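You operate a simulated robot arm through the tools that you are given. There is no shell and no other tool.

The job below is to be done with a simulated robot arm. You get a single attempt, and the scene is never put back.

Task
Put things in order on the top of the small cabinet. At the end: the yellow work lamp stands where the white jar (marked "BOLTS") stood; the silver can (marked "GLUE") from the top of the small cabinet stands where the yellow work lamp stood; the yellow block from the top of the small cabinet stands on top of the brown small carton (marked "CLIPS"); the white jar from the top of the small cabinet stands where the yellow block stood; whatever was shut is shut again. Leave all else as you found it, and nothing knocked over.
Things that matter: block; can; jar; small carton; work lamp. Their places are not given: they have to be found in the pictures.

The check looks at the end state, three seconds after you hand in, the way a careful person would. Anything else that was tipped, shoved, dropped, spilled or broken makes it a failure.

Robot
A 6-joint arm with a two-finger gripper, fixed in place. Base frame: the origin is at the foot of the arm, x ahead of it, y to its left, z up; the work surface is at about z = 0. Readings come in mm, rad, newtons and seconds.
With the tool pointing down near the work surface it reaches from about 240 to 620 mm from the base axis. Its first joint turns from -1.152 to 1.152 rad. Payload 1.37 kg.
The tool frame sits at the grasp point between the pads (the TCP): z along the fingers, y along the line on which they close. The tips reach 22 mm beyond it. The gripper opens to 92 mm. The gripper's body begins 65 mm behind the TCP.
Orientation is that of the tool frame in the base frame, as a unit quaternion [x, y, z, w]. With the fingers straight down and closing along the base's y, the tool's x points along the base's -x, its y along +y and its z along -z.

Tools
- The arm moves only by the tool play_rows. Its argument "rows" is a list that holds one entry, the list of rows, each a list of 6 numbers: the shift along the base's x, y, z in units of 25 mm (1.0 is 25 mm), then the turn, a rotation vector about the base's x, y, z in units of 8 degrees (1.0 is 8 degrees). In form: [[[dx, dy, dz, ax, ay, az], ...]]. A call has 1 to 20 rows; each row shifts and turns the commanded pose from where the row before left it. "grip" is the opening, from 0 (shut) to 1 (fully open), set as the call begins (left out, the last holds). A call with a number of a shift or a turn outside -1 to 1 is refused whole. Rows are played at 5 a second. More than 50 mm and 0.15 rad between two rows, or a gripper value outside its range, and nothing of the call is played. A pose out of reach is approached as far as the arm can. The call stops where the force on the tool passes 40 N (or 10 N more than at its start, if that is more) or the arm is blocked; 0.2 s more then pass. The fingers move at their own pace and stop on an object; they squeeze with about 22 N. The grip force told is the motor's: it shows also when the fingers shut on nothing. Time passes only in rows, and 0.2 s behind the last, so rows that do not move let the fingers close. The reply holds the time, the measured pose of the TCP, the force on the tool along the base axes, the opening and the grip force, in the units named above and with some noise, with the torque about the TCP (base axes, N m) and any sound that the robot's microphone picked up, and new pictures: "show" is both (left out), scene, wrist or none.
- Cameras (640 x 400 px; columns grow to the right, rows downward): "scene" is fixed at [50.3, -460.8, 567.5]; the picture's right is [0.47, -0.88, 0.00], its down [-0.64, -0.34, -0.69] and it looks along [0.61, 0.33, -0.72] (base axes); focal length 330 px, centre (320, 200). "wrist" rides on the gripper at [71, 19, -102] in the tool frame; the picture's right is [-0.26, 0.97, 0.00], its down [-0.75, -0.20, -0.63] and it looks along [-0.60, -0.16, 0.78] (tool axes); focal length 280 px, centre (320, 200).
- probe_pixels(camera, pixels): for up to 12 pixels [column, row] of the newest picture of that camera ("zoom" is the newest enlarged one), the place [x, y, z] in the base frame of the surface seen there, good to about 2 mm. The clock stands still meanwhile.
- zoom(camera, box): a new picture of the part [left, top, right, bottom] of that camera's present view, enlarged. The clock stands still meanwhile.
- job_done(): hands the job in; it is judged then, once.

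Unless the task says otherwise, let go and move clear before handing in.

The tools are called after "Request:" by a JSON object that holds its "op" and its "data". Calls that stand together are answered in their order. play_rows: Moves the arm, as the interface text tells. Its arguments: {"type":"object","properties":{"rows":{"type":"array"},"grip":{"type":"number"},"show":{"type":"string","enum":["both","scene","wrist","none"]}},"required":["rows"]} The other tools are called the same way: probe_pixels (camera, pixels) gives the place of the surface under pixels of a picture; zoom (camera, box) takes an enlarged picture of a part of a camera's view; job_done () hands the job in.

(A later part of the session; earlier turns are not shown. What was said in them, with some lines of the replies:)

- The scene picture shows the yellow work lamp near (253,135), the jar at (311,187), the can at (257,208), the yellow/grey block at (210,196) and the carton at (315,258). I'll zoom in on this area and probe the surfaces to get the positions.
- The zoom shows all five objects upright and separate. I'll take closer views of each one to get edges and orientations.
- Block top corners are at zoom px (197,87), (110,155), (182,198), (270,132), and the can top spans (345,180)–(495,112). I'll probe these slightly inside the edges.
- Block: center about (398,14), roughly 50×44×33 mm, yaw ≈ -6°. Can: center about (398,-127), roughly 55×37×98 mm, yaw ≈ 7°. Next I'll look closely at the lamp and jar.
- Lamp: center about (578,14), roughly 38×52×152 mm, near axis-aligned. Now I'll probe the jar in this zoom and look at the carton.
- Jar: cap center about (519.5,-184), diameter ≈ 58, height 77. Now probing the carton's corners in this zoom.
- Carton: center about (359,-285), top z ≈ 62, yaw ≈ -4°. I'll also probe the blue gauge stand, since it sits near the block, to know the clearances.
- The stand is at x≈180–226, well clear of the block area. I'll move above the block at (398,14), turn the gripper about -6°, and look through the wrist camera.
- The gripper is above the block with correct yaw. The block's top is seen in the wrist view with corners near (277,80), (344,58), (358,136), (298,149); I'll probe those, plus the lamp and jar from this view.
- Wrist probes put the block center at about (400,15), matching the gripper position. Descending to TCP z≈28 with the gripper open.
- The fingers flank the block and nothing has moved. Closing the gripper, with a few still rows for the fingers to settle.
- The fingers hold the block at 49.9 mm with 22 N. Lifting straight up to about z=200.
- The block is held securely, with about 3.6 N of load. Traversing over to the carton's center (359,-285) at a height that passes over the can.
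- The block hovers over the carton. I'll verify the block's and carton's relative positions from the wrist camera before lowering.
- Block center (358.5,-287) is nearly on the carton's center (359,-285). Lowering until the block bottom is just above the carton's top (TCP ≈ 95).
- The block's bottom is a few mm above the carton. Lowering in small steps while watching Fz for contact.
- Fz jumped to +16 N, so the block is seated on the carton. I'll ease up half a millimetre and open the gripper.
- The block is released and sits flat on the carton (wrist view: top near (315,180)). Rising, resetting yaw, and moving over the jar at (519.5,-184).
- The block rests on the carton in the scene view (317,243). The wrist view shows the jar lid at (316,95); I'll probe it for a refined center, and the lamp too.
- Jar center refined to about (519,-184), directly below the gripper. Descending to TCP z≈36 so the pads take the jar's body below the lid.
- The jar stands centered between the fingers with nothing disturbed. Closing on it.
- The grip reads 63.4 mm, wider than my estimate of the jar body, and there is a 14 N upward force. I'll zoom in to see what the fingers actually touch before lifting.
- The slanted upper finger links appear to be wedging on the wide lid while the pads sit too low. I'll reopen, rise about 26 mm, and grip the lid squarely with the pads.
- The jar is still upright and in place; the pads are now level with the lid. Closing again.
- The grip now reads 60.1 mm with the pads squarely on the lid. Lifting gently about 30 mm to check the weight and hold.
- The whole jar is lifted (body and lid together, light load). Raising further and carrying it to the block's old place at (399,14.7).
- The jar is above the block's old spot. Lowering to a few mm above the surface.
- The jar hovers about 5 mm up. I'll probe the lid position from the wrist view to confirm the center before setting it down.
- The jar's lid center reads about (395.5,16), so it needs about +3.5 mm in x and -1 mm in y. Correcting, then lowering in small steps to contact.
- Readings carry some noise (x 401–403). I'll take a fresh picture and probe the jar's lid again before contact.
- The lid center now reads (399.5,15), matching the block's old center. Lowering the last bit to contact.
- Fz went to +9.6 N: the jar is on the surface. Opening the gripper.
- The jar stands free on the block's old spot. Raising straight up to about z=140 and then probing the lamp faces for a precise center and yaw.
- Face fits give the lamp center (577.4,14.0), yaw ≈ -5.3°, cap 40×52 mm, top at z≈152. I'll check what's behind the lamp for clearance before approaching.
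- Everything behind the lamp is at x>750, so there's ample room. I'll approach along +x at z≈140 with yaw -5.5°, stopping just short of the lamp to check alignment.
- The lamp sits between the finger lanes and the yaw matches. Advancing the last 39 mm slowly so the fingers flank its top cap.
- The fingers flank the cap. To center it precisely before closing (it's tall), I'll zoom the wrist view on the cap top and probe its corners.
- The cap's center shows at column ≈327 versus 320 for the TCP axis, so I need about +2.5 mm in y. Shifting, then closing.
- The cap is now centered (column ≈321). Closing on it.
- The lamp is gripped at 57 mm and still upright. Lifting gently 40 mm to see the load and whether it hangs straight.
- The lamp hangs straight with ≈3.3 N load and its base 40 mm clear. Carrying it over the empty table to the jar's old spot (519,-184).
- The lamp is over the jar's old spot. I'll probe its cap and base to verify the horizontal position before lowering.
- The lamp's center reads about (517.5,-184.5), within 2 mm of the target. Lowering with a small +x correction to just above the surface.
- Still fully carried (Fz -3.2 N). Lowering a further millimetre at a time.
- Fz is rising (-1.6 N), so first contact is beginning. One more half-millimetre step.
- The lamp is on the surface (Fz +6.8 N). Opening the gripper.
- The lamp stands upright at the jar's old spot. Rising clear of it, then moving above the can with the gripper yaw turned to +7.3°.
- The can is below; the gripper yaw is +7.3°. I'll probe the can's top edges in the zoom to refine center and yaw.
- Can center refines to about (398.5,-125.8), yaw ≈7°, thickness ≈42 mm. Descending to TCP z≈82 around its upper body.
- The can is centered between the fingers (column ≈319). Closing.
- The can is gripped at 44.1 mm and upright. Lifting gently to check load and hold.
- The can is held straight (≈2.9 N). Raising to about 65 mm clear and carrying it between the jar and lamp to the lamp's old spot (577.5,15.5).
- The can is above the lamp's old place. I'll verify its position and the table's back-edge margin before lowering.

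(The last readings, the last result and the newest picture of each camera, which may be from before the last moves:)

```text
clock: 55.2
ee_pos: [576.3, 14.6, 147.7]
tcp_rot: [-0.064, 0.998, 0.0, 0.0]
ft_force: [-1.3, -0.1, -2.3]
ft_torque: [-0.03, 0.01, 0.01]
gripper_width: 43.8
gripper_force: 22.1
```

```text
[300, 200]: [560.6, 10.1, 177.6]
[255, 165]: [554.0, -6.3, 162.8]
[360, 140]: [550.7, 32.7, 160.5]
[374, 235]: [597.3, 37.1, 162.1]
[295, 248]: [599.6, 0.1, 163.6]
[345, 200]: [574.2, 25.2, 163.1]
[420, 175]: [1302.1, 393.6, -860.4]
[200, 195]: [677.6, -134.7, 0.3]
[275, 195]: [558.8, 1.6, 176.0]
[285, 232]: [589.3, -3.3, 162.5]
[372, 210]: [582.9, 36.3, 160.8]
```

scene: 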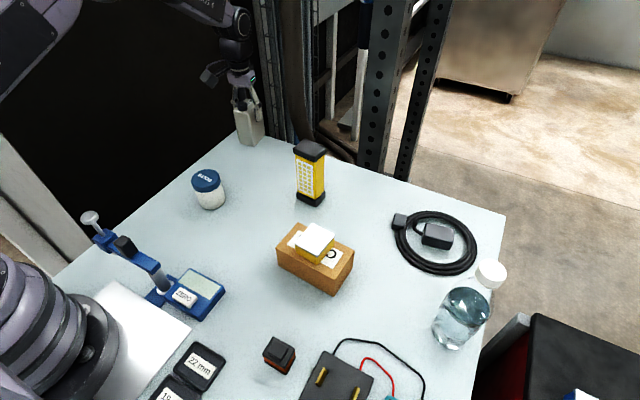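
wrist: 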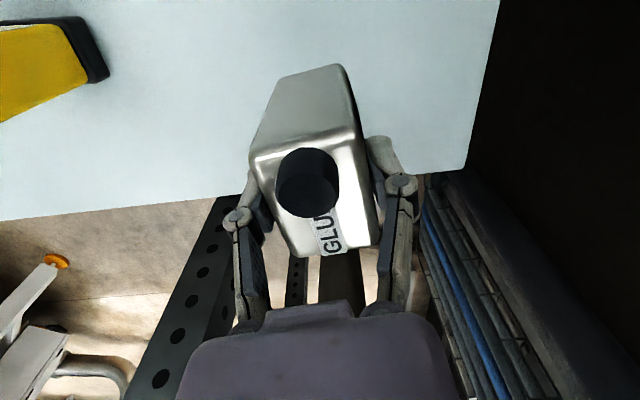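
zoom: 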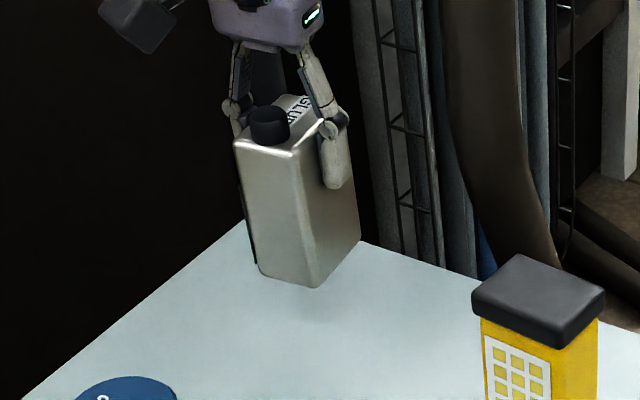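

The table extends well past this spot, and the can's center reads (575,14.7). Lowering with a small +2.5 mm x correction.

Request:
{"op": "play_rows", "data": {"rows": [[[0.1, 0.03, -0.4, 0, 0, 0], [0, 0, -0.8, 0, 0, 0], [0, 0, -0.7, 0, 0, 0], [0, 0, -0.4, 0, 0, 0], [0, 0, -0.12, 0, 0, 0], [0, 0, 0, 0, 0, 0]]], "grip": 0}}

Request:
{"op": "play_rows", "data": {"rows": [[[0, 0, -0.06, 0, 0, 0], [0, 0, 0, 0, 0, 0]]], "grip": 0, "show": "none"}}

```text
clock: 56.6
ee_pos: [579.8, 14.1, 87.5]
tcp_rot: [-0.063, 0.998, -0.001, 0.0]
ft_force: [-0.7, 0.0, -2.4]
ft_torque: [-0.02, 0.0, -0.01]
gripper_width: 43.8
gripper_force: 22.4
```

scene: 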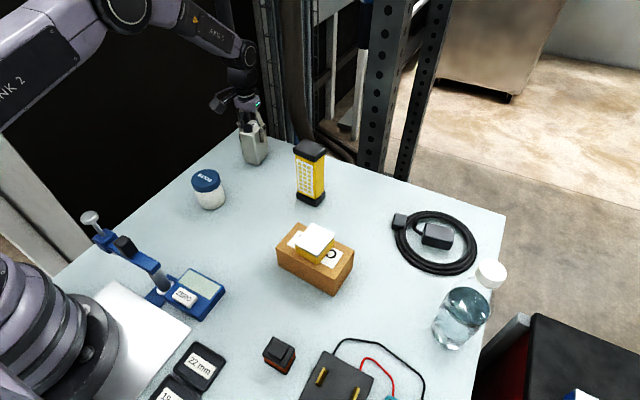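
wrist: 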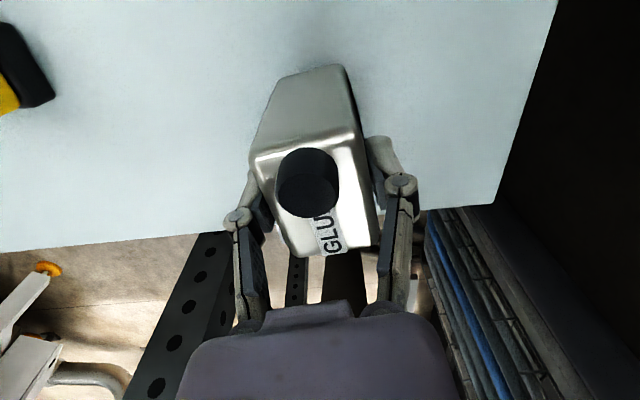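

```text
clock: 57.2
ee_pos: [579.2, 13.5, 87.7]
tcp_rot: [-0.064, 0.998, -0.001, 0.0]
ft_force: [0.1, 0.6, -2.9]
ft_torque: [0.02, -0.03, 0.01]
gripper_width: 43.6
gripper_force: 22.1
```

Still carried (Fz -2.9 N), a few mm to go. Continuing in small steps.

Request:
{"op": "play_rows", "data": {"rows": [[[0, 0, -0.06, 0, 0, 0], [0, 0, 0, 0, 0, 0]]], "grip": 0, "show": "none"}}

Request:
{"op": "play_rows", "data": {"rows": [[[0, 0, -0.03, 0, 0, 0], [0, 0, 0, 0, 0, 0]]], "grip": 0, "show": "none"}}

```text
clock: 57.8
ee_pos: [578.9, 13.7, 84.1]
tcp_rot: [-0.065, 0.998, -0.001, 0.001]
ft_force: [-0.5, 0.8, -2.3]
ft_torque: [-0.04, 0.02, -0.01]
gripper_width: 43.7
gripper_force: 22.0
```

```text
clock: 58.4
ee_pos: [579.7, 13.9, 83.3]
tcp_rot: [-0.064, 0.998, 0.0, 0.0]
ft_force: [0.2, -0.5, -2.9]
ft_torque: [-0.01, -0.01, -0.01]
gripper_width: 43.8
gripper_force: 22.6
```

Request:
{"op": "play_rows", "data": {"rows": [[[0, 0, -0.03, 0, 0, 0], [0, 0, 0, 0, 0, 0]]], "grip": 0, "show": "none"}}

```text
clock: 59.0
ee_pos: [579.8, 14.9, 83.0]
tcp_rot: [-0.064, 0.998, 0.0, -0.001]
ft_force: [-2.6, -2.3, 8.9]
ft_torque: [-0.07, 0.29, -0.01]
gripper_width: 43.8
gripper_force: 22.1
```

Fz jumped to +8.9 N, so the can is resting on the surface. Opening the gripper.

Request:
{"op": "play_rows", "data": {"rows": [[[0, 0, 0, 0, 0, 0], [0, 0, 0, 0, 0, 0], [0, 0, 0, 0, 0, 0], [0, 0, 0, 0, 0, 0], [0, 0, 0, 0, 0, 0]]], "grip": 1}}

Request:
{"op": "zoom", "data": {"camera": "scene", "box": [215, 95, 335, 215]}}

```text
clock: 60.2
ee_pos: [579.5, 15.2, 81.8]
tcp_rot: [-0.064, 0.998, 0.001, 0.0]
ft_force: [-0.5, 0.3, -0.1]
ft_torque: [0.02, -0.03, 0.03]
gripper_width: 91.8
gripper_force: 0.1
```

scene: 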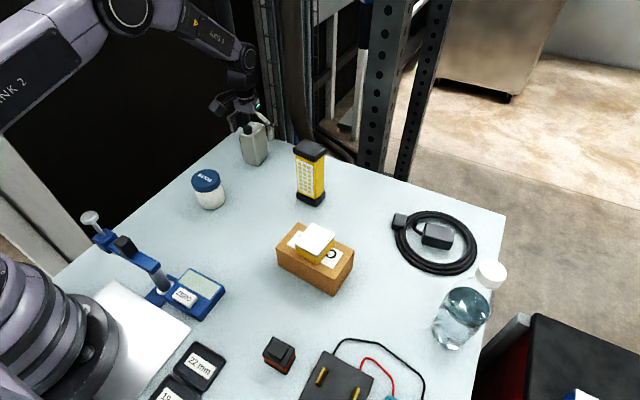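
wrist: 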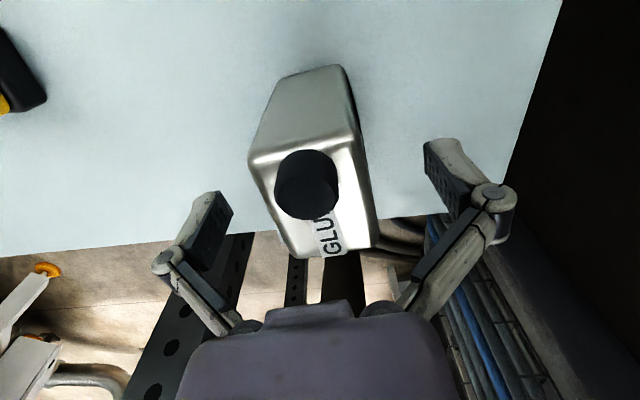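

```text
3.33 times, centred on (275, 155) of scene
```

zoom: 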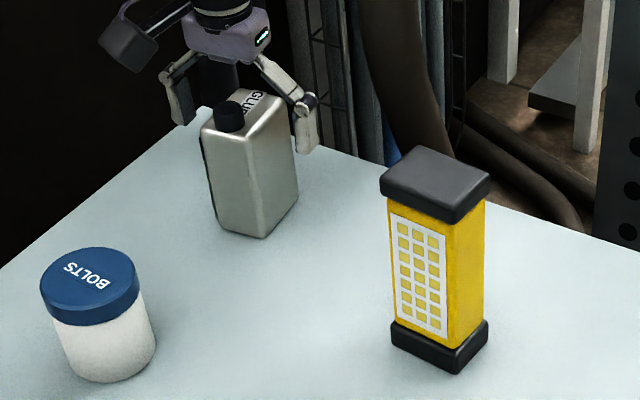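

All four items are placed. Rising clear of the can (cap top 112) and retreating toward the start pose.

Request:
{"op": "play_rows", "data": {"rows": [[[0, 0, 0.4, 0, 0, 0], [0, 0, 0.8, 0, 0, 0], [0, 0, 0.9, 0, 0, 0], [0, 0, 0.9, 0, 0, 0], [0, 0, 0.9, 0, 0, 0], [-0.8, -0.14, 0.3, 0, 0, -0.3], [-0.8, -0.14, 0.3, 0, 0, -0.3], [-0.8, -0.14, 0.3, 0, 0, -0.312], [-0.8, -0.14, 0.3, 0, 0, 0], [-0.8, -0.14, 0.3, 0, 0, 0], [-0.8, -0.14, 0.3, 0, 0, 0], [-0.8, -0.14, 0.3, 0, 0, 0], [-0.7, -0.14, 0.0, 0, 0, 0], [0, 0, 0, 0, 0, 0]]], "grip": 1}}

Request:
{"op": "zoom", "data": {"camera": "scene", "box": [180, 90, 370, 310]}}

```text
clock: 63.2
ee_pos: [423.0, -10.7, 234.5]
tcp_rot: [0.0, 1.0, 0.0, 0.0]
ft_force: [-0.5, 0.0, 0.9]
ft_torque: [-0.03, -0.01, 0.02]
gripper_width: 91.8
gripper_force: 0.1
```

scene: 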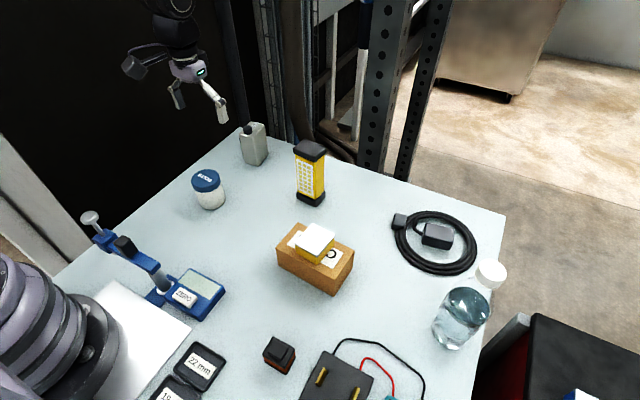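
wrist: 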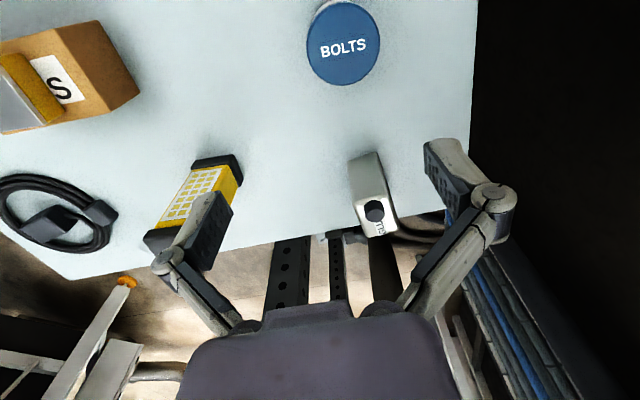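

```text
1.82 times, centred on (275, 200) of scene
```

zoom: 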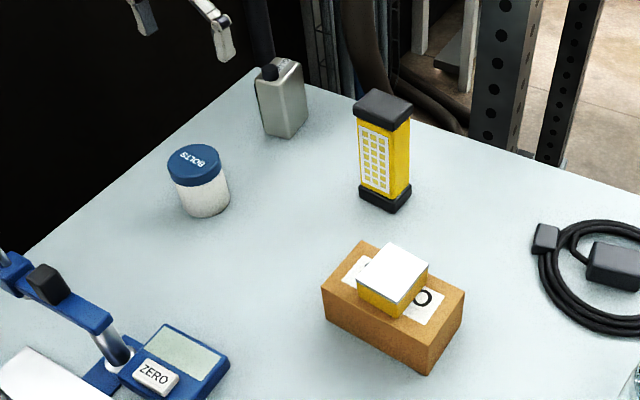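

Everything stands upright and the carton's outline matches its original one. I'll do a final position check by probing.

Request:
{"op": "probe_pixels", "data": {"camera": "zoom", "pixels": [[385, 108], [193, 162], [285, 75], [393, 272], [365, 198], [395, 208], [205, 212], [180, 195], [227, 190], [275, 133], [260, 118], [303, 115]]}}

Request:
{"op": "probe_pixels", "data": {"camera": "scene", "pixels": [[279, 250], [333, 281], [351, 254], [295, 228], [320, 230], [300, 247], [318, 258], [332, 240]]}}

```text
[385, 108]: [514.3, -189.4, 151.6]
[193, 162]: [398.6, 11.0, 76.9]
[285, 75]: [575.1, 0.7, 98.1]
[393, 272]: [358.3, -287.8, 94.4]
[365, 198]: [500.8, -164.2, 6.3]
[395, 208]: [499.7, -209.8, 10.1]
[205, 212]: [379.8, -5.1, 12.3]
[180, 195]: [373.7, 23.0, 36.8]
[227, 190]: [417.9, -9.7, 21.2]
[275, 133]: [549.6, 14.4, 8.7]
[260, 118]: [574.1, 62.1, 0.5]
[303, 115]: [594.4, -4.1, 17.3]
```

```text
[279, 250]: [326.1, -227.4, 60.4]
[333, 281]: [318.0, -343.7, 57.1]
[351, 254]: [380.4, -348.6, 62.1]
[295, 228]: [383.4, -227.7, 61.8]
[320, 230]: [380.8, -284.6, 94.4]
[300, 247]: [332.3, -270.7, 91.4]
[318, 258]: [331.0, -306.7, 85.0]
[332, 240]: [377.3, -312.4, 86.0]
```

The probes confirm the end state: the lamp is at about (519,-185), the jar at (399,14), the can at (577,15) and the block on the carton (top z≈94). The carton has not moved, all items are upright, and the arm is clear, so I'm handing in.

Request:
{"op": "job_done", "data": {}}

```text
The job is handed in.
```

The rearrangement is finished and handed in. I probed the final positions before handing in, but no verdict has come back.

| Item | Where it stands now | Position (x, y), mm |
|---|---|---|
| Yellow work lamp | where the "BOLTS" jar stood | about (519, -185) |
| Silver "GLUE" can | where the lamp stood | about (577, 15) |
| White "BOLTS" jar | where the yellow block stood | about (399, 15) |
| Yellow block | on top of the "CLIPS" carton | about (358, -287), top at z ≈ 94 |

- **Accuracy:** each item is within about 3 mm of its target, and the probes themselves are good to about 2 mm.
- **Everything else:** all four items stand upright, and the carton's edges probe where they did at the start. I saw nothing else moved or tipped in the last pictures.
- **Shut items:** I did not open anything and saw nothing that needed shutting again.
- **Jar grip:** my first grip on the jar was too low and pressed against the lid. I opened the fingers, raised them and gripped the lid instead; the jar stayed upright and in place.

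The gripper is open and the arm is back near its starting position, clear of everything.
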